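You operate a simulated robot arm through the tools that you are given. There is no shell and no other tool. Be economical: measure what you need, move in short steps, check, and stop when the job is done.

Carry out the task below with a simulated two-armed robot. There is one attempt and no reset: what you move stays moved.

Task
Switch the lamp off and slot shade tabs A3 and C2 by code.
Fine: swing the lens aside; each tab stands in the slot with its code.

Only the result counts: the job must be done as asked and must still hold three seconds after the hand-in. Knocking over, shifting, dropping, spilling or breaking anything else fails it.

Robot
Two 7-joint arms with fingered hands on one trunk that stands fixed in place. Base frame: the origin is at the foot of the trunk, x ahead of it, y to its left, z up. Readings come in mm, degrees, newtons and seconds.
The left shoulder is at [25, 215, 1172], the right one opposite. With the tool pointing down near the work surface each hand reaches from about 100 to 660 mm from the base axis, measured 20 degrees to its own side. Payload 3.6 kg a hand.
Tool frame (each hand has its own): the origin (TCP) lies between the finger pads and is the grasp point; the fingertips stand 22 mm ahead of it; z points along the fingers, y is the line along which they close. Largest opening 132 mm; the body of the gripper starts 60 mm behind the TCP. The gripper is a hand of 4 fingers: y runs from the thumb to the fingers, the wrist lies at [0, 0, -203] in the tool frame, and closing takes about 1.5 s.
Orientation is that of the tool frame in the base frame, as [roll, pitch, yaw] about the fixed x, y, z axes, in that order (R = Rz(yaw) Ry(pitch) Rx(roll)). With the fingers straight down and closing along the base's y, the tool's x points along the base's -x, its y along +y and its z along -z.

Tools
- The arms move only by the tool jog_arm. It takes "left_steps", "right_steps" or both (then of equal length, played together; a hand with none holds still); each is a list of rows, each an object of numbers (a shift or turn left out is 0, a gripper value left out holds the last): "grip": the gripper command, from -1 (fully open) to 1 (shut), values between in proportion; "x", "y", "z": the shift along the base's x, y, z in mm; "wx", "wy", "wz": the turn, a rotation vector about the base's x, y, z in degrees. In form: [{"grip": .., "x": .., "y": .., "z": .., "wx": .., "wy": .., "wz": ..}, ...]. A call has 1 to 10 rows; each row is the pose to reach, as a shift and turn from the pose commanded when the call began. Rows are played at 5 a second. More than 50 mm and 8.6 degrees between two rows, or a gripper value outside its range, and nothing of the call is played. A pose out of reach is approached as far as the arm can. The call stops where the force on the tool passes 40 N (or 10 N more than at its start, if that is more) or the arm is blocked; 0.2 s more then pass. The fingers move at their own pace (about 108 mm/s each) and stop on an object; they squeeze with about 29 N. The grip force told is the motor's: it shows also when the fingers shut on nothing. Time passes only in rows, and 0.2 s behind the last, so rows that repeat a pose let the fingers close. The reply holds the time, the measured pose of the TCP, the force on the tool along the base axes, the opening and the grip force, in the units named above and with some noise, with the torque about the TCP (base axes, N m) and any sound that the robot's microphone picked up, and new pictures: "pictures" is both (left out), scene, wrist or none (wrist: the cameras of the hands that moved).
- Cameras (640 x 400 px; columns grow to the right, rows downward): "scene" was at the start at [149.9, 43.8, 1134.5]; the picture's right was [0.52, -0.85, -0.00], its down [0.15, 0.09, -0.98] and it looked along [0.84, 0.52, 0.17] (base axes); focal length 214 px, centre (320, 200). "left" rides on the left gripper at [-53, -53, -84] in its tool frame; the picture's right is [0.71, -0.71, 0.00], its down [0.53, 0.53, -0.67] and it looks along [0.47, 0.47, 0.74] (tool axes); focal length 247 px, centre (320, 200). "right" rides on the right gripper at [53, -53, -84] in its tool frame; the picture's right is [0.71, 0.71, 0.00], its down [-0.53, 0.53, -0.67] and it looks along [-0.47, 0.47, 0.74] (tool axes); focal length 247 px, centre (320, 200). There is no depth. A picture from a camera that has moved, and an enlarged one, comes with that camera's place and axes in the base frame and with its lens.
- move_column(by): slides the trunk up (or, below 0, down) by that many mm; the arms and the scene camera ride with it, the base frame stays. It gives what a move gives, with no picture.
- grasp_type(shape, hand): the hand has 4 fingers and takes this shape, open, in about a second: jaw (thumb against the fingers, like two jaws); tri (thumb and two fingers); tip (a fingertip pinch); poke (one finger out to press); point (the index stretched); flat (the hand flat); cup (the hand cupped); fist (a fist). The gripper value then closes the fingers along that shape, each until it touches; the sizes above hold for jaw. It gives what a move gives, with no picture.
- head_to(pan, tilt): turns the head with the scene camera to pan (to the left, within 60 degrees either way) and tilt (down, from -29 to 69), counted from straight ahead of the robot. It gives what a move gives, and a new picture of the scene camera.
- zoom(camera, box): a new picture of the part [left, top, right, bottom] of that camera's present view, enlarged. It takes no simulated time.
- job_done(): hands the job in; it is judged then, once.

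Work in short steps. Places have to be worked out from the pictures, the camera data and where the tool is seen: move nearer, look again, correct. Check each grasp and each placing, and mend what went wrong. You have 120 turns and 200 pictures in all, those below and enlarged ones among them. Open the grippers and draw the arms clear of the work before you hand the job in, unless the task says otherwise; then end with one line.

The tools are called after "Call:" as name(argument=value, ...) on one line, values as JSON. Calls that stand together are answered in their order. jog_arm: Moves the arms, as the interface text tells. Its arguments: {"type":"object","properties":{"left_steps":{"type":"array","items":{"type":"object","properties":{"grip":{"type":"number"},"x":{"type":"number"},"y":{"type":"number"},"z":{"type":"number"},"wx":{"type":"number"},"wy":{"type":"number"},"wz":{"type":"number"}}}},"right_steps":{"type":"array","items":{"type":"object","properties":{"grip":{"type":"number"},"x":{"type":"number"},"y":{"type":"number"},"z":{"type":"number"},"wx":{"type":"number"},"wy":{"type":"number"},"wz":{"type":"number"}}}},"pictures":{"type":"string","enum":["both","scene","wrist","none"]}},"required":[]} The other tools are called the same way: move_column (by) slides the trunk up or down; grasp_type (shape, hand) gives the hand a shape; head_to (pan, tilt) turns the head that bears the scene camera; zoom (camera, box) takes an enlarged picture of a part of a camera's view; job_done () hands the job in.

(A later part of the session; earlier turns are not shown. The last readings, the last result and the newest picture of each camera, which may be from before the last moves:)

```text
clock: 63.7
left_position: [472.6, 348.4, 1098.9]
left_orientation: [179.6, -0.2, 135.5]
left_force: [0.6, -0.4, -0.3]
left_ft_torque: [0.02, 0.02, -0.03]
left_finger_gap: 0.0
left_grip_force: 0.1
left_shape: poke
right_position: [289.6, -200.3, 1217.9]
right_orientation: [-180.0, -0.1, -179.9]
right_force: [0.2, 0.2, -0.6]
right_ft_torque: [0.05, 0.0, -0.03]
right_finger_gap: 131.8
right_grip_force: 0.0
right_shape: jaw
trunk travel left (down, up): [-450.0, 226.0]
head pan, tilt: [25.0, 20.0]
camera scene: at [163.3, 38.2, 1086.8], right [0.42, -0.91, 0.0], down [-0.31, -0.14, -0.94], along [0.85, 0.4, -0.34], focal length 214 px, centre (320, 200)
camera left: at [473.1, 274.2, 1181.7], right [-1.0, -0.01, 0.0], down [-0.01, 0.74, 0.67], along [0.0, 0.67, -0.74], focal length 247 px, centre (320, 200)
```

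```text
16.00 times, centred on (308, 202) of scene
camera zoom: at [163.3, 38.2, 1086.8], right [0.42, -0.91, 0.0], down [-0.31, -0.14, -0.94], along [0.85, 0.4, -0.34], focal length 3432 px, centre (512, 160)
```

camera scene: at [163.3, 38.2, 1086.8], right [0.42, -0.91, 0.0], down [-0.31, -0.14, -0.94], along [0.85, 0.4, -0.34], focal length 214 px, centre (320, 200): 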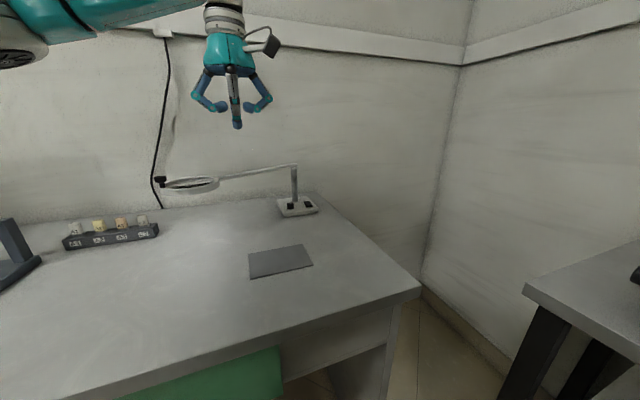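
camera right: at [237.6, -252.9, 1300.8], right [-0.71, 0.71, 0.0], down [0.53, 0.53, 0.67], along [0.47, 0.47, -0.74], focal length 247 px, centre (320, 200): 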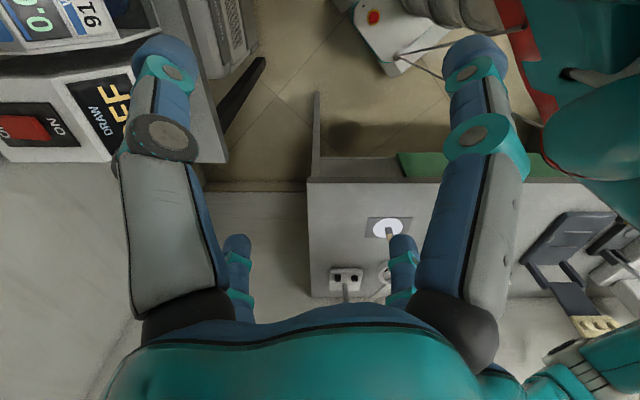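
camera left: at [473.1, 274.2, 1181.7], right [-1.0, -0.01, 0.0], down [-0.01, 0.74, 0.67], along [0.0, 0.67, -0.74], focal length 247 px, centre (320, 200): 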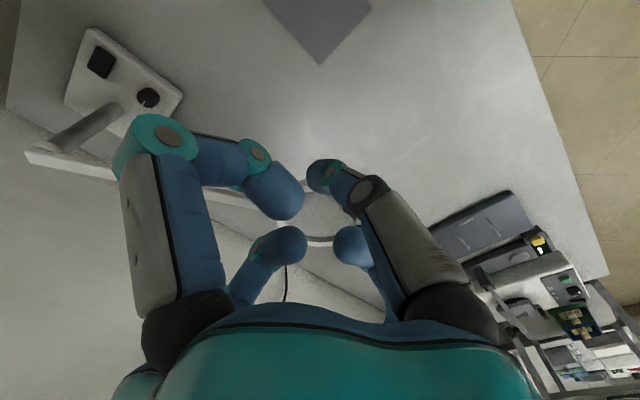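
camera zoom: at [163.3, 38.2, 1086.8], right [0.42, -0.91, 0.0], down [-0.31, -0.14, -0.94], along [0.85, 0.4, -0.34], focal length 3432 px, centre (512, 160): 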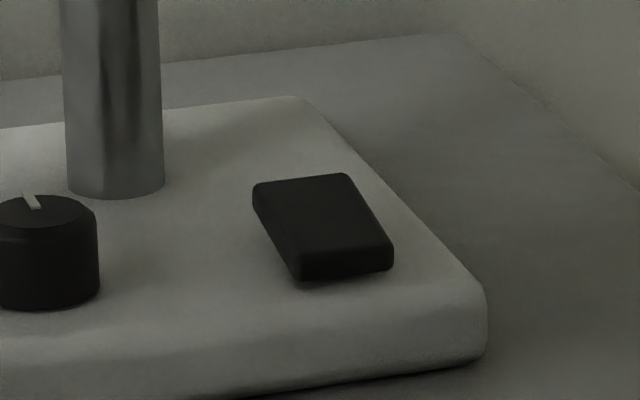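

The rocker is at about (748, 356), with its front end looking slightly raised. I turn the hand to point along the reach, moving clear of the lens, before tilting forward.

Call:
jog_arm(left_steps=[{"x": 11, "y": -10, "z": -4, "wz": 8}, {"x": 22, "y": -20, "z": -8, "wz": 16}, {"x": 33, "y": -30, "z": -12, "wz": 24}, {"x": 44, "y": -40, "z": -16, "wz": 32}, {"x": 55, "y": -50, "z": -20, "wz": 40}, {"x": 66, "y": -58, "z": -24, "wz": 48}, {"x": 77, "y": -58, "z": -28, "wz": 55}, {"x": 88, "y": -58, "z": -30, "wz": 62.5}], pictures="none")

Call:
jog_arm(left_steps=[{"x": 15, "wx": 2.5, "wy": -7.6}, {"x": 30, "wx": 4.9, "wy": -15.2}, {"x": 50, "y": 5, "z": -10, "wx": 7.4, "wy": -22.8}, {"x": 75, "y": 12, "z": -30, "wx": 9.5, "wy": -29}, {"x": 95, "y": 20, "z": -50, "wx": 10.8, "wy": -33.3}, {"x": 95, "y": 20, "z": -50, "wx": 10.8, "wy": -33.3}], pictures="both")

```text
clock: 65.5
left_position: [560.5, 291.7, 1067.1]
left_orientation: [179.6, -0.2, -161.9]
left_force: [-0.1, 0.3, 0.0]
left_ft_torque: [0.0, 0.0, 0.01]
left_finger_gap: 0.2
left_grip_force: 0.1
left_shape: poke
right_position: [289.7, -199.3, 1219.6]
right_orientation: [180.0, -0.1, -179.9]
right_force: [0.3, -0.9, 0.5]
right_ft_torque: [-0.03, 0.0, 0.0]
right_finger_gap: 132.0
right_grip_force: 0.0
right_shape: jaw
trunk travel left (down, up): [-450.0, 226.0]
head pan, tilt: [25.0, 20.0]
```

```text
clock: 66.9
left_position: [655.0, 311.0, 1016.6]
left_orientation: [179.6, 34.9, -162.1]
left_force: [-0.4, 0.3, 0.2]
left_ft_torque: [0.02, -0.01, -0.02]
left_finger_gap: 0.1
left_grip_force: 0.1
left_shape: poke
right_position: [289.8, -198.8, 1218.7]
right_orientation: [-180.0, 0.0, -179.9]
right_force: [-0.3, -0.6, 0.9]
right_ft_torque: [0.0, -0.04, -0.01]
right_finger_gap: 132.0
right_grip_force: 0.1
right_shape: jaw
trunk travel left (down, up): [-450.0, 226.0]
head pan, tilt: [25.0, 20.0]
camera scene: at [162.7, 38.9, 1086.9], right [0.42, -0.91, 0.0], down [-0.31, -0.14, -0.94], along [0.85, 0.4, -0.34], focal length 214 px, centre (320, 200)
camera left: at [667.3, 260.4, 1115.4], right [-0.33, -0.85, -0.41], down [-0.94, 0.24, 0.25], along [-0.11, 0.47, -0.88], focal length 247 px, centre (320, 200)
```

scene: 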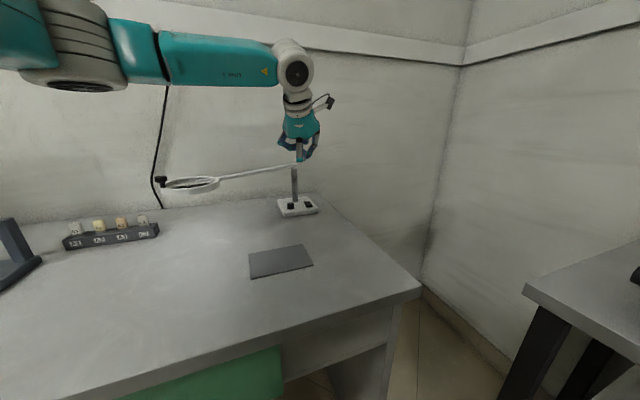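
left: 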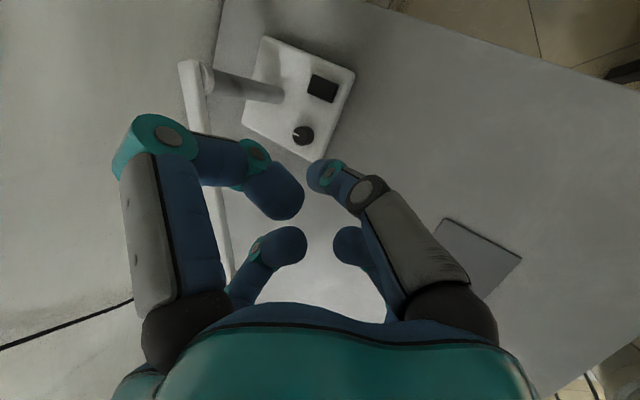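

I will approach from further right to keep clear of the lamp arm: turn 17° more, shift right, then lower the trunk 100 mm for reach.

Call:
jog_arm(left_steps=[{"y": -10, "wz": 6}, {"y": -20, "wz": 12}, {"x": 5, "y": -30, "wz": 17}, {"x": 5, "y": -30, "wz": 17}], pictures="none")

Call:
move_column(by=-100)

Call:
jog_arm(left_steps=[{"x": 20, "y": 10}, {"x": 20, "y": 10}], pictures="both")

```text
clock: 67.9
left_position: [659.3, 283.1, 1018.8]
left_orientation: [179.5, 34.8, -145.1]
left_force: [0.2, -0.7, 0.5]
left_ft_torque: [-0.04, 0.03, 0.03]
left_finger_gap: 0.0
left_grip_force: 0.1
left_shape: poke
right_position: [289.3, -198.5, 1219.9]
right_orientation: [180.0, 0.0, -179.9]
right_force: [0.5, -1.5, -1.4]
right_ft_torque: [0.0, 0.0, 0.01]
right_finger_gap: 132.1
right_grip_force: 0.1
right_shape: jaw
trunk travel left (down, up): [-450.0, 226.0]
head pan, tilt: [25.0, 20.0]
```

```text
clock: 69.2
left_position: [658.3, 281.6, 918.7]
left_orientation: [179.5, 34.9, -145.1]
left_force: [-1.2, -0.5, 1.2]
left_ft_torque: [0.04, 0.0, -0.01]
left_finger_gap: 0.0
left_grip_force: 0.1
left_shape: poke
right_position: [288.4, -198.7, 1119.8]
right_orientation: [-179.9, -0.1, -180.0]
right_force: [-0.2, -0.3, 0.3]
right_ft_torque: [0.01, 0.01, 0.02]
right_finger_gap: 132.1
right_grip_force: 0.2
right_shape: jaw
trunk travel left (down, up): [-350.0, 326.0]
head pan, tilt: [25.0, 20.0]
```

```text
clock: 69.8
left_position: [679.8, 292.2, 916.4]
left_orientation: [179.5, 34.8, -145.2]
left_force: [0.0, -1.0, -0.1]
left_ft_torque: [-0.03, 0.05, 0.01]
left_finger_gap: 0.0
left_grip_force: 0.1
left_shape: poke
right_position: [289.5, -200.2, 1119.2]
right_orientation: [-180.0, 0.0, -179.9]
right_force: [0.4, 1.0, 0.7]
right_ft_torque: [-0.01, 0.02, 0.01]
right_finger_gap: 132.3
right_grip_force: 0.0
right_shape: jaw
trunk travel left (down, up): [-350.0, 326.0]
head pan, tilt: [25.0, 20.0]
camera scene: at [164.0, 39.0, 984.0], right [0.42, -0.91, 0.0], down [-0.31, -0.14, -0.94], along [0.85, 0.4, -0.34], focal length 214 px, centre (320, 200)
camera left: at [706.9, 246.7, 1014.0], right [-0.07, -0.91, -0.41], down [-0.97, -0.04, 0.25], along [-0.25, 0.41, -0.88], focal length 247 px, centre (320, 200)
```

scene: 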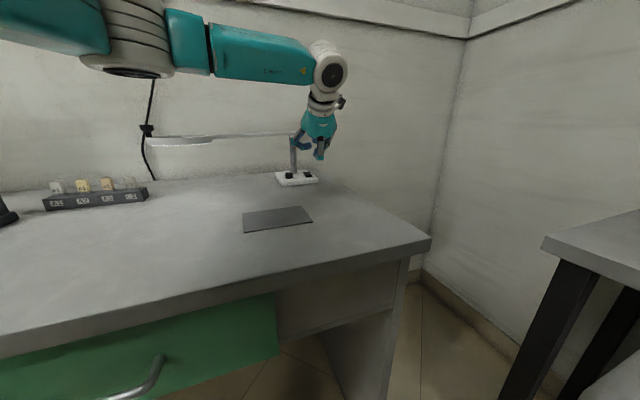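
left: 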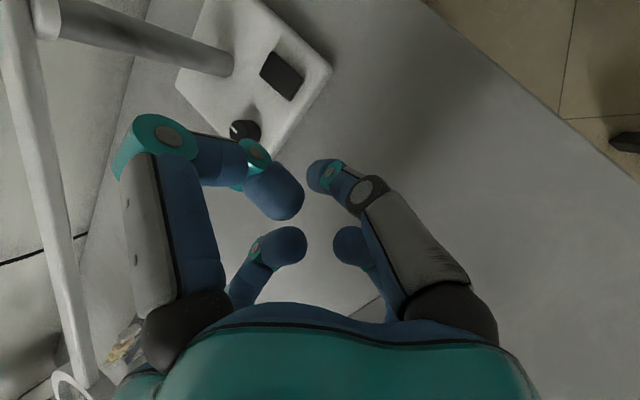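

Call:
zoom(camera="left", box=[210, 20, 370, 180])

Call:
zoom(camera="scene", box=[260, 115, 360, 190])

```text
2.50 times, centred on (290, 100) of left
camera zoom: at [706.9, 246.7, 1014.0], right [-0.07, -0.91, -0.41], down [-0.97, -0.04, 0.25], along [-0.25, 0.41, -0.88], focal length 617 px, centre (395, 450)
```

zoom: 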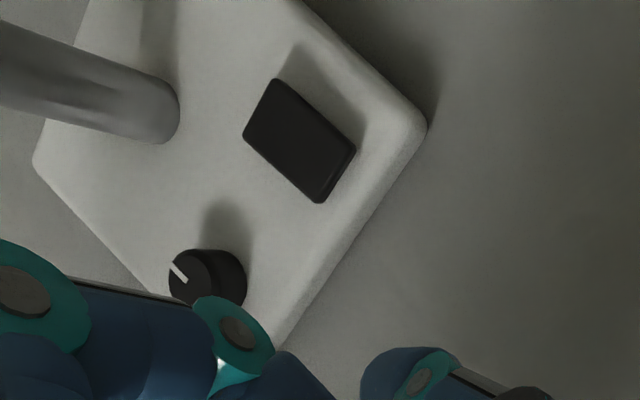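

```text
5.33 times, centred on (310, 152) of scene
camera zoom: at [164.0, 39.0, 984.0], right [0.42, -0.91, 0.0], down [-0.31, -0.14, -0.94], along [0.85, 0.4, -0.34], focal length 1144 px, centre (373, 453)
```

zoom: 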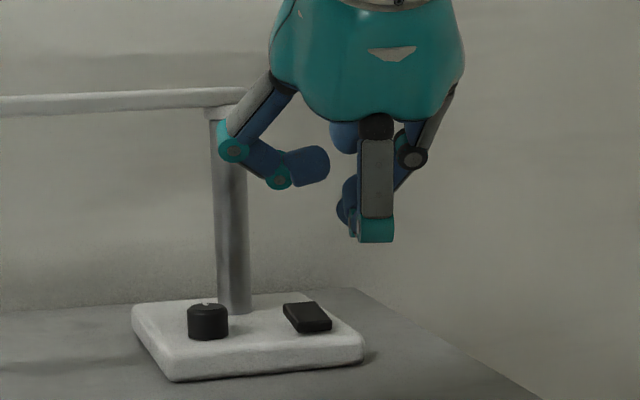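

By triangulation the folded fingers clear the post and arm by about 30 mm. The rocker runs from front (744, 344) to rear (767, 370). I move the fingertip to just above its front end.

Call:
jog_arm(left_steps=[{"x": 15, "y": 13, "z": -6}, {"x": 30, "y": 26, "z": -12}, {"x": 45, "y": 39, "z": -18}, {"x": 59, "y": 51, "z": -25}, {"x": 59, "y": 51, "z": -40}, {"x": 59, "y": 51, "z": -40}], pictures="both")

Call:
zoom(camera="scene", box=[260, 115, 360, 190])

Call:
zoom(camera="left", box=[230, 90, 390, 210])

```text
clock: 71.2
left_position: [738.3, 344.7, 877.2]
left_orientation: [179.4, 34.9, -145.1]
left_force: [-0.5, 0.2, -0.1]
left_ft_torque: [0.01, 0.0, 0.02]
left_finger_gap: 0.0
left_grip_force: 0.0
left_shape: poke
right_position: [289.2, -199.3, 1119.2]
right_orientation: [180.0, 0.0, -180.0]
right_force: [1.1, -0.6, 0.6]
right_ft_torque: [0.03, -0.01, 0.01]
right_finger_gap: 132.2
right_grip_force: 0.0
right_shape: jaw
trunk travel left (down, up): [-350.0, 326.0]
head pan, tilt: [25.0, 20.0]
camera scene: at [164.2, 39.0, 984.0], right [0.42, -0.91, 0.0], down [-0.31, -0.14, -0.94], along [0.85, 0.4, -0.34], focal length 214 px, centre (320, 200)
camera left: at [765.7, 298.8, 974.9], right [-0.07, -0.91, -0.41], down [-0.97, -0.04, 0.25], along [-0.25, 0.41, -0.88], focal length 247 px, centre (320, 200)
```

scene: 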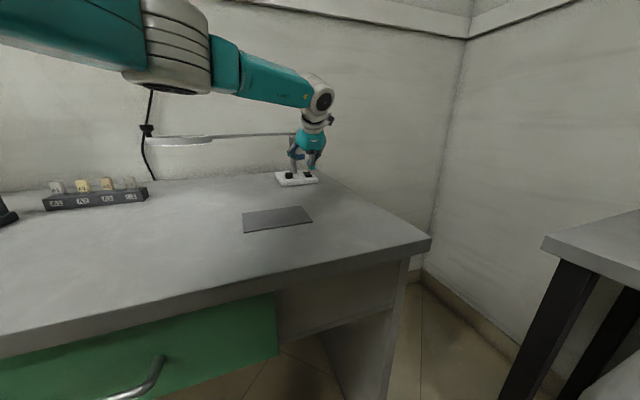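
left: 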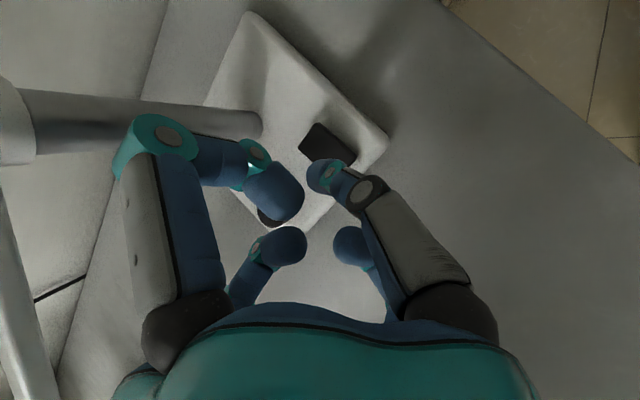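

```text
5.33 times, centred on (310, 152) of scene
camera zoom: at [164.2, 39.0, 984.0], right [0.42, -0.91, 0.0], down [-0.31, -0.14, -0.94], along [0.85, 0.4, -0.34], focal length 1144 px, centre (373, 453)
```

zoom: 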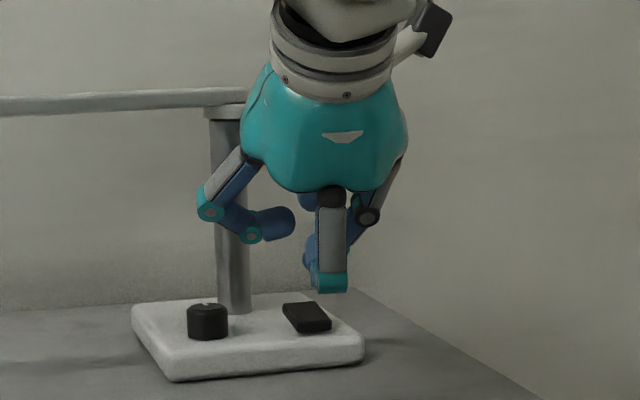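

```text
3.33 times, centred on (310, 150) of left
camera zoom: at [765.7, 298.8, 974.9], right [-0.07, -0.91, -0.41], down [-0.97, -0.04, 0.25], along [-0.25, 0.41, -0.88], focal length 823 px, centre (353, 367)
```

zoom: 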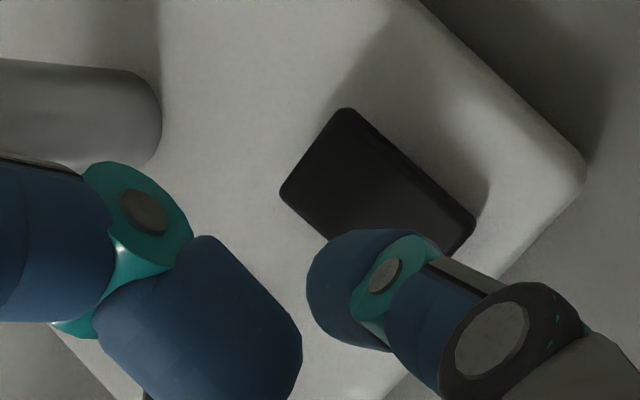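

The fingertip would land slightly left of the rocker's front end; I correct by (+3.3, −2.7) and lower 10 mm.

Call:
jog_arm(left_steps=[{"x": 3.3, "y": -2.7}, {"x": 3.3, "y": -2.7, "z": -5}, {"x": 3.3, "y": -2.7, "z": -10}, {"x": 3.3, "y": -2.7, "z": -10}], pictures="none")

Call:
zoom(camera="left", box=[230, 90, 390, 210])

Call:
zoom(camera="scene", box=[280, 145, 344, 190])

```text
clock: 72.2
left_position: [742.4, 340.2, 866.6]
left_orientation: [179.6, 34.8, -145.2]
left_force: [-0.4, -0.3, -1.2]
left_ft_torque: [0.02, 0.01, 0.04]
left_finger_gap: 0.1
left_grip_force: 0.0
left_shape: poke
right_position: [289.0, -199.1, 1118.7]
right_orientation: [180.0, 0.1, -179.9]
right_force: [0.0, 0.1, -0.3]
right_ft_torque: [0.03, 0.0, -0.01]
right_finger_gap: 132.0
right_grip_force: 0.0
right_shape: jaw
trunk travel left (down, up): [-350.0, 326.0]
head pan, tilt: [25.0, 20.0]
```

```text
3.33 times, centred on (310, 150) of left
camera zoom: at [769.2, 295.4, 964.0], right [-0.07, -0.91, -0.41], down [-0.97, -0.04, 0.25], along [-0.25, 0.41, -0.88], focal length 823 px, centre (353, 367)
```

zoom: 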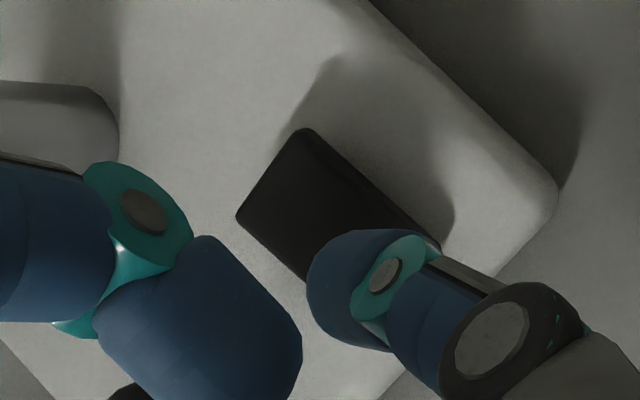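

```text
8.89 times, centred on (312, 168) of scene
camera zoom: at [164.2, 38.9, 984.0], right [0.42, -0.91, 0.0], down [-0.31, -0.14, -0.94], along [0.85, 0.4, -0.34], focal length 1906 px, centre (391, 489)
```

zoom: 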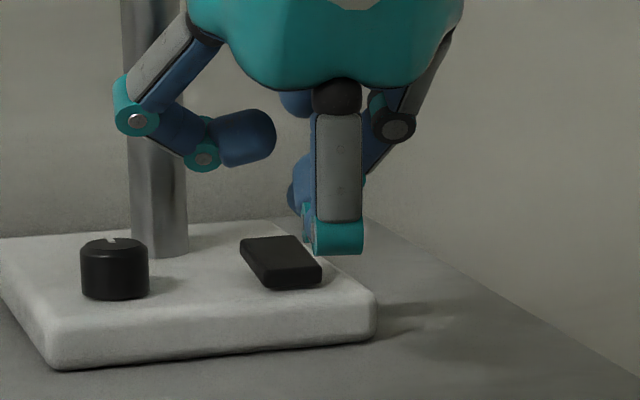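

Triangulation shows the poke finger's bent joint hangs as low as its tip at this tilt. I raise, back off and try the "point" shape with a straight index instead.

Call:
jog_arm(left_steps=[{"z": 20}, {"x": -20, "y": -17, "z": 45}, {"x": -45, "y": -38, "z": 60}, {"x": -60, "y": -52, "z": 70}], pictures="none")

Call:
grasp_type(hand="left", shape="point")

Call:
jog_arm(left_steps=[{"z": 0}], pictures="both")

Call:
zoom(camera="scene", box=[260, 85, 360, 190])

```text
clock: 73.2
left_position: [682.7, 288.6, 935.8]
left_orientation: [179.4, 34.9, -145.1]
left_force: [0.2, 0.3, -0.6]
left_ft_torque: [0.02, -0.02, 0.0]
left_finger_gap: 0.0
left_grip_force: 0.1
left_shape: poke
right_position: [288.8, -199.2, 1118.6]
right_orientation: [180.0, -0.1, -179.9]
right_force: [0.3, -1.1, 0.4]
right_ft_torque: [0.03, -0.01, -0.02]
right_finger_gap: 132.2
right_grip_force: 0.1
right_shape: jaw
trunk travel left (down, up): [-350.0, 326.0]
head pan, tilt: [25.0, 20.0]
```

```text
clock: 74.1
left_position: [682.2, 288.4, 936.4]
left_orientation: [179.5, 34.8, -145.1]
left_force: [0.8, -0.4, 0.2]
left_ft_torque: [-0.01, 0.0, 0.0]
left_finger_gap: 126.4
left_grip_force: 0.2
left_shape: point
right_position: [289.4, -199.1, 1118.4]
right_orientation: [-180.0, 0.0, -179.9]
right_force: [0.3, 0.2, 0.2]
right_ft_torque: [-0.01, 0.0, 0.01]
right_finger_gap: 131.8
right_grip_force: 0.0
right_shape: jaw
trunk travel left (down, up): [-350.0, 326.0]
head pan, tilt: [25.0, 20.0]
```

```text
clock: 74.5
left_position: [682.5, 287.1, 936.5]
left_orientation: [179.4, 34.8, -145.2]
left_force: [-0.1, 0.3, 0.1]
left_ft_torque: [0.02, 0.02, -0.04]
left_finger_gap: 126.2
left_grip_force: 0.0
left_shape: point
right_position: [289.5, -199.5, 1118.8]
right_orientation: [-180.0, -0.2, -179.9]
right_force: [0.0, -0.2, 0.6]
right_ft_torque: [0.01, 0.0, 0.02]
right_finger_gap: 131.9
right_grip_force: 0.0
right_shape: jaw
trunk travel left (down, up): [-350.0, 326.0]
head pan, tilt: [25.0, 20.0]
camera scene: at [164.2, 39.0, 984.0], right [0.42, -0.91, 0.0], down [-0.31, -0.14, -0.94], along [0.85, 0.4, -0.34], focal length 214 px, centre (320, 200)
camera left: at [709.5, 242.4, 1034.0], right [-0.07, -0.91, -0.41], down [-0.97, -0.04, 0.25], along [-0.25, 0.41, -0.88], focal length 247 px, centre (320, 200)
```

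scene: 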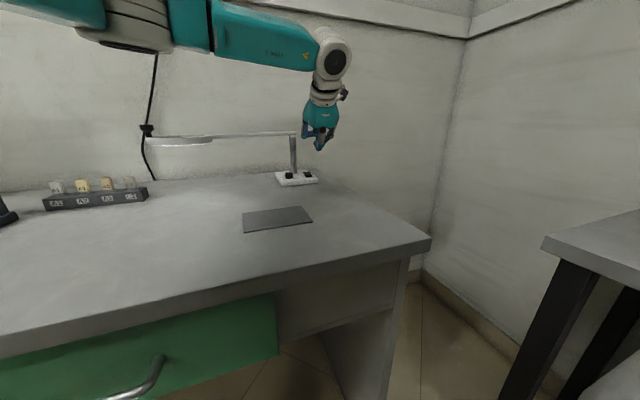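
left: 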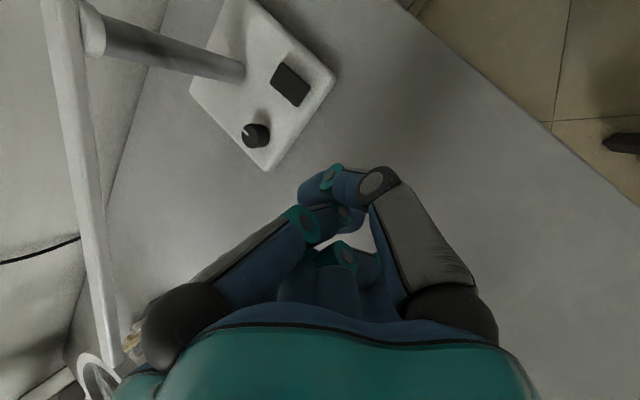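

```text
3.81 times, centred on (310, 138) of scene
camera zoom: at [164.2, 39.0, 984.0], right [0.42, -0.91, 0.0], down [-0.31, -0.14, -0.94], along [0.85, 0.4, -0.34], focal length 817 px, centre (358, 438)
```

zoom: 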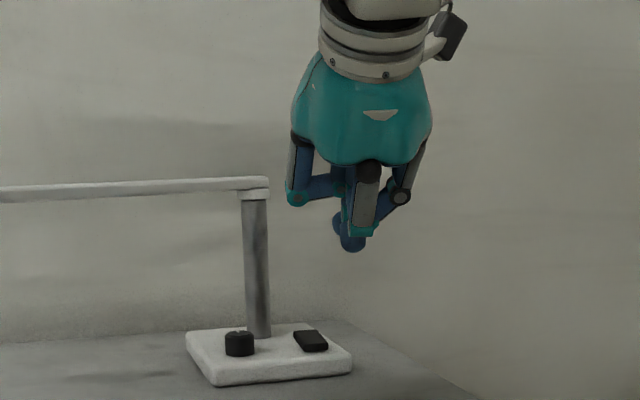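

Call:
zoom(camera="left", box=[240, 130, 420, 300])

Call:
zoom(camera="scene", box=[290, 115, 350, 155])

```text
2.35 times, centred on (330, 215) of left
camera zoom: at [709.5, 242.4, 1034.0], right [-0.07, -0.91, -0.41], down [-0.97, -0.04, 0.25], along [-0.25, 0.41, -0.88], focal length 581 px, centre (296, 165)
```

zoom: 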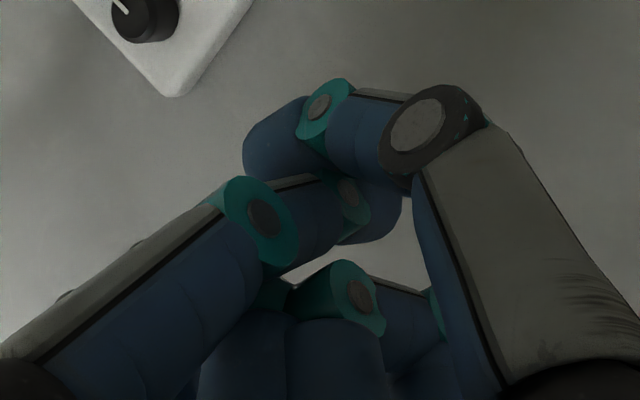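

```text
10.00 times, centred on (320, 135) of scene
camera zoom: at [164.2, 39.0, 984.0], right [0.42, -0.91, 0.0], down [-0.31, -0.14, -0.94], along [0.85, 0.4, -0.34], focal length 2145 px, centre (320, 850)
```

zoom: 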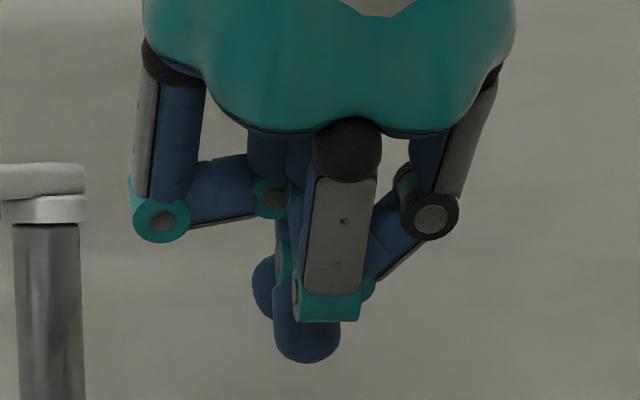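

I'll use the poke shape and press with its low joint (offset (−1.7, −12.5, −25) from the TCP), placing it over the rocker's front end with safe clearance to the post.

Call:
grasp_type(hand="left", shape="poke")

Call:
jog_arm(left_steps=[{"x": 18, "y": 18, "z": -14}, {"x": 35, "y": 35, "z": -28}, {"x": 53, "y": 53, "z": -42}, {"x": 69.5, "y": 70, "z": -55}, {"x": 69.5, "y": 70, "z": -55}], pictures="wrist")

Call:
zoom(camera="scene", box=[272, 130, 352, 190])

Call:
zoom(camera="left", box=[230, 110, 430, 260])

```text
clock: 75.4
left_position: [682.0, 287.6, 935.8]
left_orientation: [179.6, 34.8, -145.1]
left_force: [0.0, -0.1, -0.3]
left_ft_torque: [-0.01, 0.01, -0.02]
left_finger_gap: 0.0
left_grip_force: 0.1
left_shape: poke
right_position: [289.7, -199.0, 1117.1]
right_orientation: [180.0, -0.1, -179.8]
right_force: [-0.4, -0.4, -0.6]
right_ft_torque: [0.0, 0.02, 0.02]
right_finger_gap: 132.0
right_grip_force: 0.1
right_shape: jaw
trunk travel left (down, up): [-350.0, 326.0]
head pan, tilt: [25.0, 20.0]
```

```text
clock: 76.6
left_position: [750.7, 358.5, 881.8]
left_orientation: [179.6, 34.8, -145.2]
left_force: [0.7, 0.0, 0.1]
left_ft_torque: [0.02, 0.0, 0.02]
left_finger_gap: 0.4
left_grip_force: 0.0
left_shape: poke
right_position: [289.3, -198.8, 1119.9]
right_orientation: [-179.9, -0.1, -179.9]
right_force: [0.7, -0.2, 0.4]
right_ft_torque: [0.02, 0.01, -0.05]
right_finger_gap: 131.8
right_grip_force: 0.1
right_shape: jaw
trunk travel left (down, up): [-350.0, 326.0]
head pan, tilt: [25.0, 20.0]
camera left: at [778.0, 313.6, 980.2], right [-0.07, -0.91, -0.41], down [-0.97, -0.04, 0.25], along [-0.24, 0.41, -0.88], focal length 247 px, centre (320, 200)
```

left: 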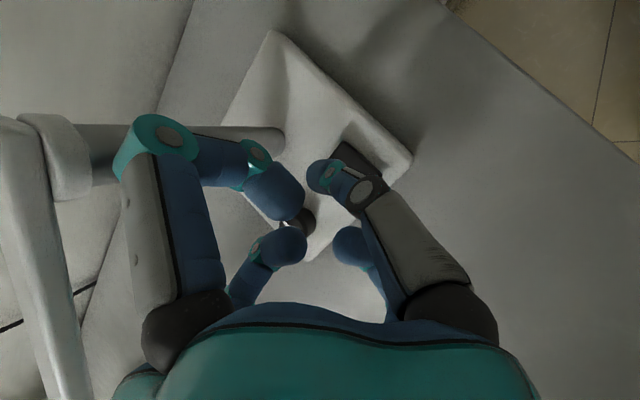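

```text
6.67 times, centred on (312, 160) of scene
camera zoom: at [164.0, 39.4, 984.0], right [0.42, -0.91, 0.0], down [-0.31, -0.15, -0.94], along [0.85, 0.4, -0.34], focal length 1430 px, centre (373, 467)
```

zoom: 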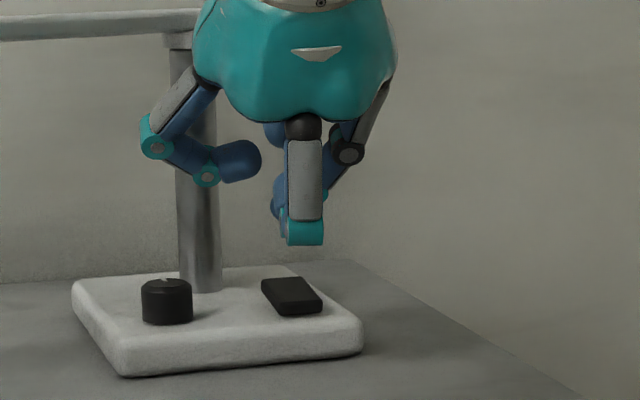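

```text
2.67 times, centred on (330, 185) of left
camera zoom: at [778.0, 313.6, 980.2], right [-0.07, -0.91, -0.41], down [-0.97, -0.04, 0.25], along [-0.24, 0.41, -0.88], focal length 659 px, centre (293, 240)
```

zoom: 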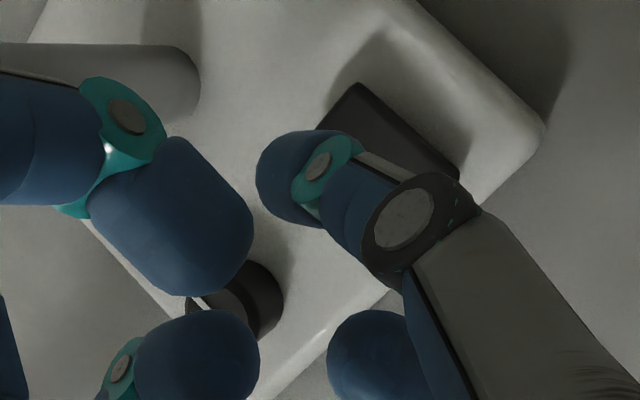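

Estimates agree; the joint would land about 3 mm inside the rocker's front edge. I shift +2 mm inward and lower slowly, watching force and sound.

Call:
jog_arm(left_steps=[{"x": 2, "y": 2, "z": -4}, {"x": 2, "y": 2, "z": -8}, {"x": 2, "y": 2, "z": -11}, {"x": 2, "y": 2, "z": -14}, {"x": 2, "y": 2, "z": -14}], pictures="none")

Call:
zoom(camera="scene", box=[280, 145, 344, 190])

Call:
zoom(camera="left", box=[230, 110, 430, 260])

```text
clock: 77.8
left_position: [747.7, 362.4, 867.6]
left_orientation: [179.4, 34.8, -145.1]
left_force: [-0.3, -0.6, 0.1]
left_ft_torque: [0.0, -0.03, 0.02]
left_finger_gap: 0.1
left_grip_force: 0.0
left_shape: poke
left hand out of reach, approached as far as the arm can: row 1, 2, 3, 4, 5
right_position: [289.6, -199.5, 1119.6]
right_orientation: [179.9, -0.1, -179.8]
right_force: [-0.9, -0.8, 0.1]
right_ft_torque: [-0.02, 0.02, -0.02]
right_finger_gap: 131.9
right_grip_force: 0.0
right_shape: jaw
trunk travel left (down, up): [-350.0, 326.0]
head pan, tilt: [25.0, 20.0]
```

```text
8.89 times, centred on (312, 168) of scene
camera zoom: at [164.2, 39.0, 984.0], right [0.42, -0.91, 0.0], down [-0.31, -0.14, -0.94], along [0.85, 0.4, -0.34], focal length 1906 px, centre (391, 489)
```

zoom: 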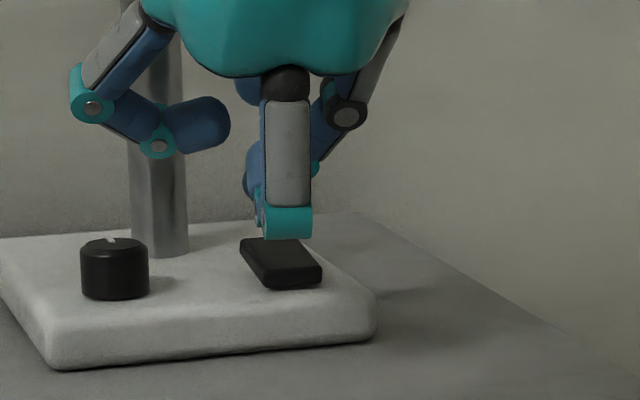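

```text
2.67 times, centred on (330, 185) of left
camera zoom: at [775.2, 316.3, 965.9], right [-0.07, -0.91, -0.41], down [-0.97, -0.04, 0.25], along [-0.25, 0.41, -0.88], focal length 659 px, centre (293, 240)
```

zoom: 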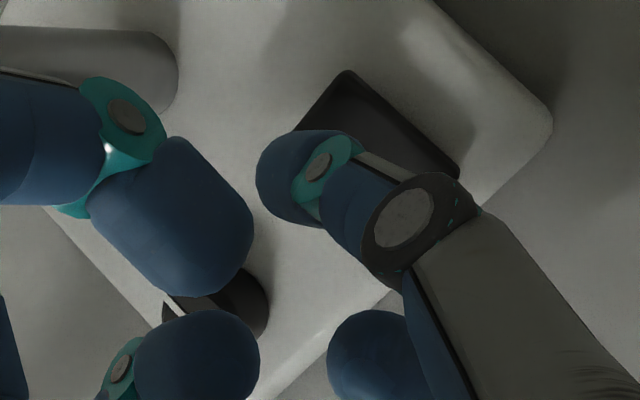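

I'm at the reach limit, but the joint is now right over the rocker's front end. I tilt 8° more to gain reach and press down in small steps.

Call:
jog_arm(left_steps=[{"x": -2, "y": -2, "wx": 2.3, "wy": -3.3}, {"x": -4, "y": -3, "wx": 4.6, "wy": -6.6}, {"x": -4, "y": -3, "z": -3, "wx": 4.6, "wy": -6.6}, {"x": -4, "y": -3, "z": -5, "wx": 4.6, "wy": -6.6}, {"x": -4, "y": -3, "z": -5, "wx": 4.6, "wy": -6.6}], pictures="none")

Call:
zoom(camera="scene", box=[280, 145, 344, 190])

Call:
zoom(camera="left", box=[230, 110, 430, 260])

```text
clock: 79.0
left_position: [763.9, 358.7, 864.7]
left_orientation: [179.5, 42.9, -145.0]
left_force: [0.1, 0.5, 0.0]
left_ft_torque: [0.01, 0.01, 0.02]
left_finger_gap: 0.0
left_grip_force: 0.1
left_shape: poke
left hand out of reach, approached as far as the arm can: row 1, 2, 3, 4, 5
right_position: [289.8, -199.6, 1118.1]
right_orientation: [-180.0, -0.1, -179.9]
right_force: [0.3, 0.8, -0.2]
right_ft_torque: [-0.04, 0.0, 0.0]
right_finger_gap: 131.8
right_grip_force: 0.1
right_shape: jaw
trunk travel left (down, up): [-350.0, 326.0]
head pan, tilt: [25.0, 20.0]
```

```text
8.89 times, centred on (312, 168) of scene
camera zoom: at [164.2, 39.0, 984.0], right [0.42, -0.91, 0.0], down [-0.31, -0.14, -0.94], along [0.85, 0.4, -0.34], focal length 1906 px, centre (391, 489)
```

zoom: 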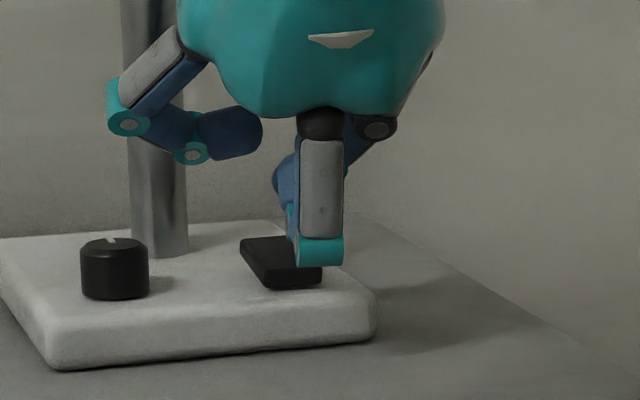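

```text
2.67 times, centred on (330, 185) of left
camera zoom: at [780.0, 305.0, 960.9], right [-0.02, -0.87, -0.49], down [-0.99, -0.06, 0.14], along [-0.15, 0.48, -0.86], focal length 659 px, centre (293, 240)
```

zoom: 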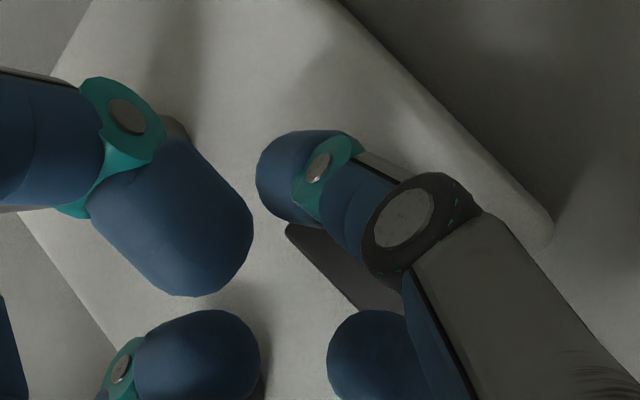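

The hand jumped ~13 mm right of the rocker. I raise 9 mm, shift (−16, +1.5) and check.

Call:
jog_arm(left_steps=[{"z": 5}, {"z": 9}, {"x": -8, "y": 1, "z": 9}, {"x": -16, "y": 1.5, "z": 9}, {"x": -16, "y": 1.5, "z": 9}], pictures="none")

Call:
zoom(camera="scene", box=[280, 145, 344, 190])

Call:
zoom(camera="left", box=[230, 110, 430, 260])

```text
clock: 80.2
left_position: [764.1, 361.3, 872.4]
left_orientation: [179.6, 42.8, -145.0]
left_force: [-0.6, -0.4, 0.5]
left_ft_torque: [0.01, 0.02, 0.03]
left_finger_gap: 0.1
left_grip_force: 0.1
left_shape: poke
left hand out of reach, approached as far as the arm can: row 3, 4, 5
right_position: [290.1, -201.0, 1118.9]
right_orientation: [180.0, -0.1, -179.9]
right_force: [-1.1, -0.6, -0.3]
right_ft_torque: [0.01, 0.0, 0.0]
right_finger_gap: 132.0
right_grip_force: 0.1
right_shape: jaw
trunk travel left (down, up): [-350.0, 326.0]
head pan, tilt: [25.0, 20.0]
```

```text
8.89 times, centred on (312, 168) of scene
camera zoom: at [164.2, 39.0, 984.0], right [0.42, -0.91, 0.0], down [-0.31, -0.14, -0.94], along [0.85, 0.4, -0.34], focal length 1906 px, centre (391, 489)
```

zoom: 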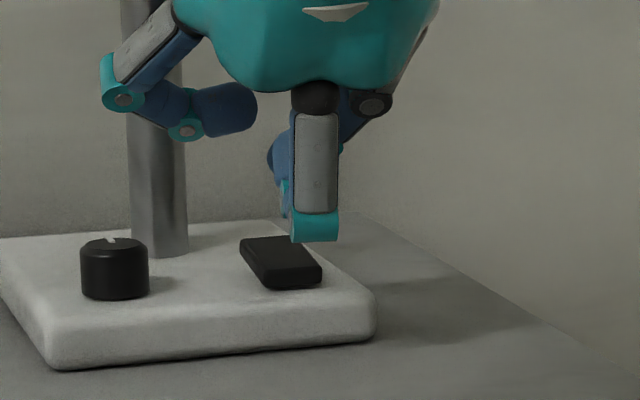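

```text
2.67 times, centred on (330, 185) of left
camera zoom: at [781.0, 307.3, 968.7], right [-0.02, -0.87, -0.49], down [-0.99, -0.06, 0.14], along [-0.15, 0.48, -0.86], focal length 659 px, centre (293, 240)
```

zoom: 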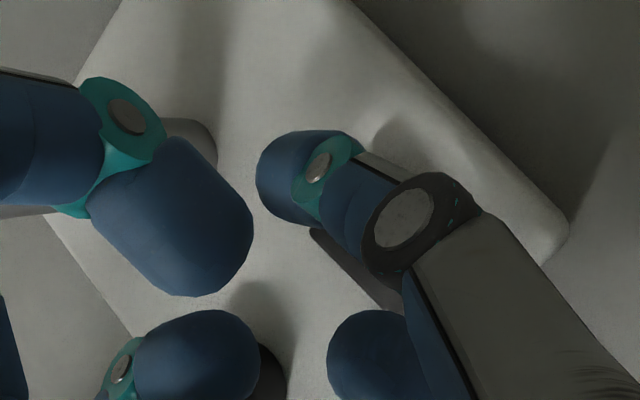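

Moving −x also reads out of reach, so a wrist joint limit is the cause. I back up and turn the hand 15° the other way (approach less from the right).

Call:
jog_arm(left_steps=[{"x": -5, "y": -10, "z": 15}, {"x": -15, "y": -25, "z": 25, "wz": -5}, {"x": -25, "y": -30, "z": 35, "wz": -10}, {"x": -30, "y": -30, "z": 35, "wz": -15}, {"x": -30, "y": -30, "z": 35, "wz": -15}], pictures="none")

Call:
jog_arm(left_steps=[{"x": 0, "y": 5, "z": -2, "wx": -1, "wy": 3}, {"x": 0, "y": 10, "z": -4, "wx": -2, "wy": 5.5}, {"x": 0, "y": 10, "z": -4, "wx": -2, "wy": 5.5}], pictures="both")

```text
clock: 81.4
left_position: [784.6, 328.7, 906.3]
left_orientation: [179.7, 42.8, -160.1]
left_force: [-0.7, 0.1, 0.9]
left_ft_torque: [0.01, 0.01, -0.02]
left_finger_gap: 0.1
left_grip_force: 0.1
left_shape: poke
left hand out of reach, approached as far as the arm can: row 1, 2, 3, 4, 5
right_position: [288.3, -199.4, 1119.9]
right_orientation: [180.0, 0.0, -180.0]
right_force: [-0.1, -0.7, 0.9]
right_ft_torque: [0.0, 0.01, 0.01]
right_finger_gap: 132.0
right_grip_force: 0.0
right_shape: jaw
trunk travel left (down, up): [-350.0, 326.0]
head pan, tilt: [25.0, 20.0]
```

```text
clock: 82.2
left_position: [771.7, 341.8, 898.0]
left_orientation: [179.5, 37.0, -160.1]
left_force: [0.3, -0.2, 0.3]
left_ft_torque: [0.04, 0.0, 0.04]
left_finger_gap: 0.0
left_grip_force: 0.1
left_shape: poke
left hand out of reach, approached as far as the arm can: row 1, 2, 3
right_position: [289.7, -199.1, 1120.2]
right_orientation: [-180.0, -0.2, -179.8]
right_force: [0.8, 0.5, -0.3]
right_ft_torque: [0.01, -0.02, 0.02]
right_finger_gap: 132.1
right_grip_force: 0.1
right_shape: jaw
trunk travel left (down, up): [-350.0, 326.0]
head pan, tilt: [25.0, 20.0]
camera scene: at [164.2, 38.9, 984.0], right [0.42, -0.91, 0.0], down [-0.31, -0.14, -0.94], along [0.85, 0.4, -0.34], focal length 214 px, centre (320, 200)
camera left: at [782.2, 288.9, 995.8], right [-0.29, -0.86, -0.43], down [-0.95, 0.21, 0.22], along [-0.1, 0.47, -0.88], focal length 247 px, centre (320, 200)
```

scene: 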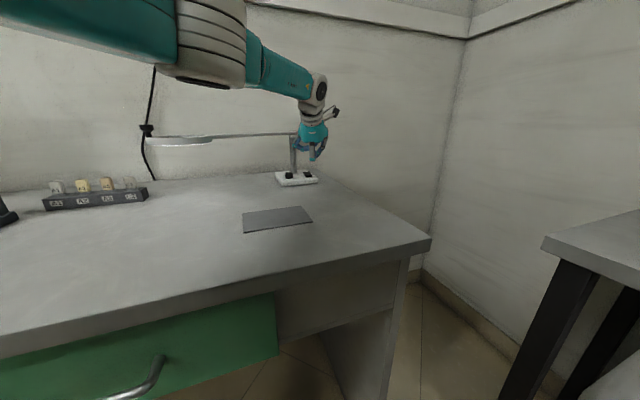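
left: 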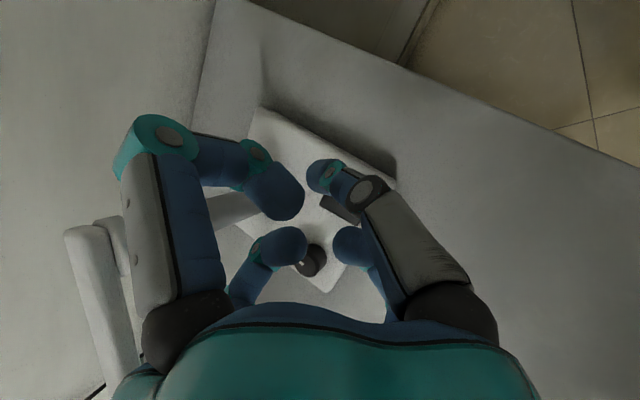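

The arm seems stuck near full extension. I command a clear retreat inward to bend the elbow again.

Call:
jog_arm(left_steps=[{"x": -40, "y": -15, "z": 15}, {"x": -80, "y": -30, "z": 30}, {"x": -120, "y": -40, "z": 40}, {"x": -150, "y": -40, "z": 45}, {"x": -150, "y": -40, "z": 45}], pictures="scene")

```text
clock: 82.8
left_position: [747.9, 419.1, 953.0]
left_orientation: [-176.5, 39.6, -140.8]
left_force: [1.0, 0.3, 0.2]
left_ft_torque: [-0.03, -0.01, -0.03]
left_finger_gap: 0.0
left_grip_force: 0.0
left_shape: poke
left hand out of reach, approached as far as the arm can: row 1
right_position: [289.7, -199.5, 1118.9]
right_orientation: [-179.9, -0.1, 180.0]
right_force: [0.5, 0.5, 1.5]
right_ft_torque: [0.01, 0.0, 0.03]
right_finger_gap: 131.9
right_grip_force: 0.1
right_shape: jaw
trunk travel left (down, up): [-350.0, 326.0]
head pan, tilt: [25.0, 20.0]
stopped in row 2 (left hand): the force on the tool passed its limit (the readings are from after the stop); the commanded pose is now the measured one
camera scene: at [164.3, 39.8, 983.9], right [0.42, -0.91, 0.0], down [-0.31, -0.15, -0.94], along [0.85, 0.4, -0.34], focal length 214 px, centre (320, 200)
```

scene: 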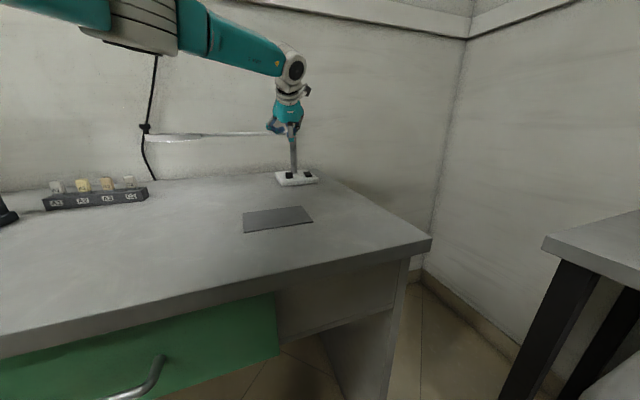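

The hand swung unexpectedly and touched the lamp arm. I look closely before moving.

Call:
zoom(camera="scene", box=[240, 80, 340, 190])

Call:
zoom(camera="left", box=[0, 0, 640, 400])

Call:
zoom(camera="scene", box=[130, 110, 330, 200])

```text
3.64 times, centred on (290, 135) of scene
camera zoom: at [164.3, 39.8, 983.9], right [0.42, -0.91, 0.0], down [-0.31, -0.15, -0.94], along [0.85, 0.4, -0.34], focal length 780 px, centre (429, 436)
```

zoom: 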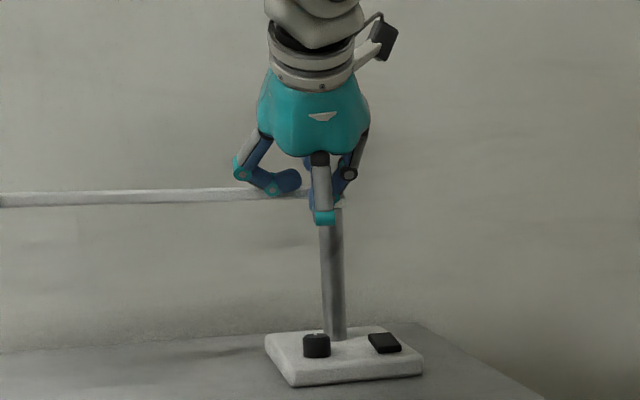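

```text
1.00 times, centred on (320, 200) of left
camera zoom: at [767.1, 373.1, 1053.3], right [0.0, -0.91, -0.42], down [-0.99, -0.07, 0.15], along [-0.17, 0.41, -0.9], focal length 247 px, centre (320, 200)
```

zoom: 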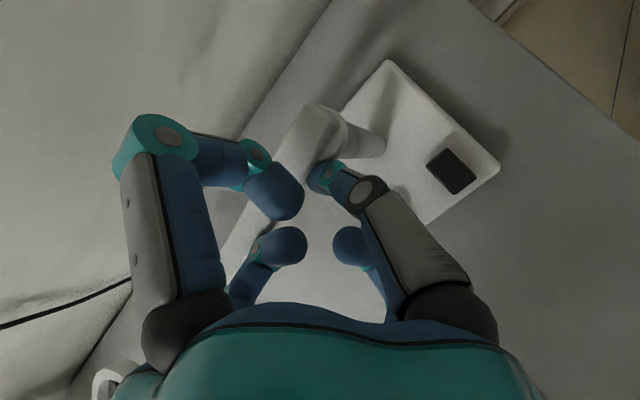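

```text
3.20 times, centred on (230, 155) of scene
camera zoom: at [164.3, 39.8, 983.9], right [0.42, -0.91, 0.0], down [-0.31, -0.15, -0.94], along [0.85, 0.4, -0.34], focal length 686 px, centre (608, 344)
```

zoom: 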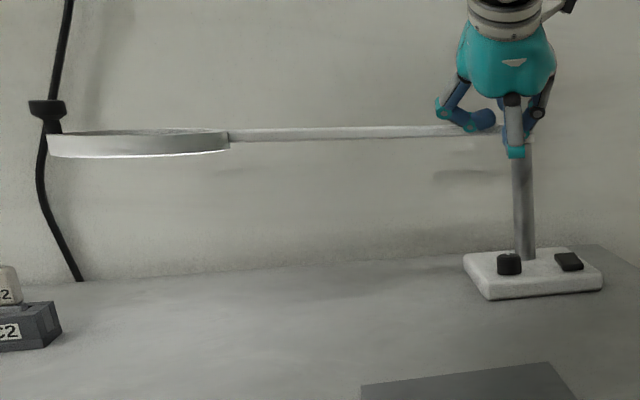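

The lamp base has not shifted, and all fingers lie above or in front of the lamp arm. I raise the trunk straight up to get clear.

Call:
move_column(by=100)

Call:
zoom(camera="scene", box=[120, 60, 400, 260])

```text
clock: 84.1
left_position: [748.1, 417.2, 1053.6]
left_orientation: [-176.6, 39.6, -141.0]
left_force: [-0.1, 0.3, 0.1]
left_ft_torque: [-0.03, 0.0, 0.01]
left_finger_gap: 0.0
left_grip_force: 0.1
left_shape: poke
right_position: [289.3, -199.3, 1219.4]
right_orientation: [-179.9, -0.2, -179.8]
right_force: [0.8, -0.1, -0.3]
right_ft_torque: [-0.05, 0.01, -0.01]
right_finger_gap: 131.8
right_grip_force: 0.1
right_shape: jaw
trunk travel left (down, up): [-450.0, 226.0]
head pan, tilt: [25.0, 20.0]
```

```text
2.00 times, centred on (260, 160) of scene
camera zoom: at [163.2, 39.0, 1086.7], right [0.42, -0.91, 0.0], down [-0.31, -0.14, -0.94], along [0.85, 0.4, -0.34], focal length 429 px, centre (440, 280)
```

zoom: 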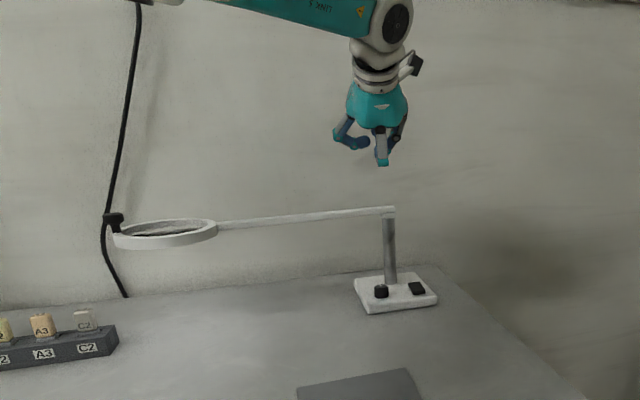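

The lamp stands as before. Now I retreat in small steps, high above the lamp arm.

Call:
jog_arm(left_steps=[{"x": -20, "y": -20, "z": 10}, {"x": -40, "y": -40, "z": 15}, {"x": -60, "y": -60, "z": 15}, {"x": -80, "y": -80, "z": 15}, {"x": -95, "y": -100, "z": 15}, {"x": -110, "y": -120, "z": 15}, {"x": -110, "y": -130, "z": 15}], pictures="scene")

```text
clock: 85.7
left_position: [637.3, 286.1, 1069.4]
left_orientation: [-176.5, 39.7, -140.7]
left_force: [0.2, 0.1, -0.3]
left_ft_torque: [0.0, 0.02, -0.02]
left_finger_gap: 0.0
left_grip_force: 0.0
left_shape: poke
right_position: [289.2, -199.6, 1219.5]
right_orientation: [180.0, -0.1, -179.9]
right_force: [-0.7, -0.3, 0.2]
right_ft_torque: [-0.02, -0.03, -0.03]
right_finger_gap: 131.9
right_grip_force: 0.1
right_shape: jaw
trunk travel left (down, up): [-450.0, 226.0]
head pan, tilt: [25.0, 20.0]
camera scene: at [163.1, 38.8, 1086.8], right [0.42, -0.91, 0.0], down [-0.31, -0.14, -0.94], along [0.85, 0.4, -0.34], focal length 214 px, centre (320, 200)
```

scene: 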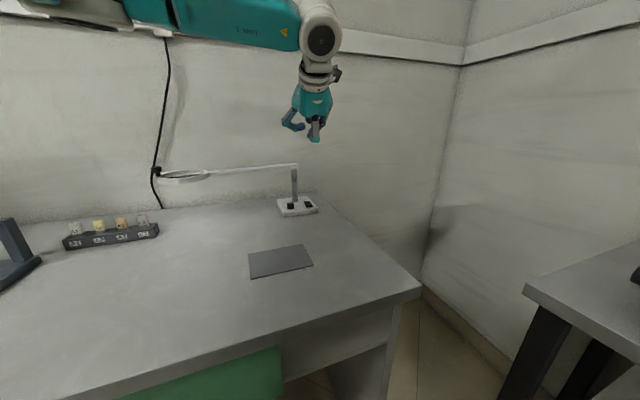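

I correct the hand orientation (pitch 43°, approach azimuth 30°) and lower the trunk 100 mm again.

Call:
jog_arm(left_steps=[{"wx": 1.9, "wy": -0.6, "wz": -3.5}, {"wx": 3.75, "wy": -1.2, "wz": -7.1}, {"wx": 3.75, "wy": -1.2, "wz": -7.1}], pictures="none")

Call:
move_column(by=-100)

```text
clock: 86.5
left_position: [638.6, 287.9, 1069.4]
left_orientation: [-179.7, 43.0, -150.2]
left_force: [0.3, -0.4, 0.0]
left_ft_torque: [0.0, 0.01, -0.01]
left_finger_gap: 0.1
left_grip_force: 0.1
left_shape: poke
right_position: [289.1, -199.9, 1219.1]
right_orientation: [180.0, -0.2, -179.9]
right_force: [0.7, -0.6, 0.0]
right_ft_torque: [0.0, 0.06, -0.01]
right_finger_gap: 132.1
right_grip_force: 0.0
right_shape: jaw
trunk travel left (down, up): [-450.0, 226.0]
head pan, tilt: [25.0, 20.0]
```

```text
clock: 87.8
left_position: [638.0, 287.8, 968.6]
left_orientation: [-179.9, 43.0, -150.1]
left_force: [-1.0, -0.7, 0.3]
left_ft_torque: [-0.03, 0.0, -0.01]
left_finger_gap: 0.2
left_grip_force: 0.1
left_shape: poke
right_position: [289.5, -199.2, 1119.4]
right_orientation: [180.0, 0.1, -179.9]
right_force: [-0.4, -0.4, -0.5]
right_ft_torque: [0.02, 0.05, -0.02]
right_finger_gap: 131.8
right_grip_force: 0.1
right_shape: jaw
trunk travel left (down, up): [-350.0, 326.0]
head pan, tilt: [25.0, 20.0]
```

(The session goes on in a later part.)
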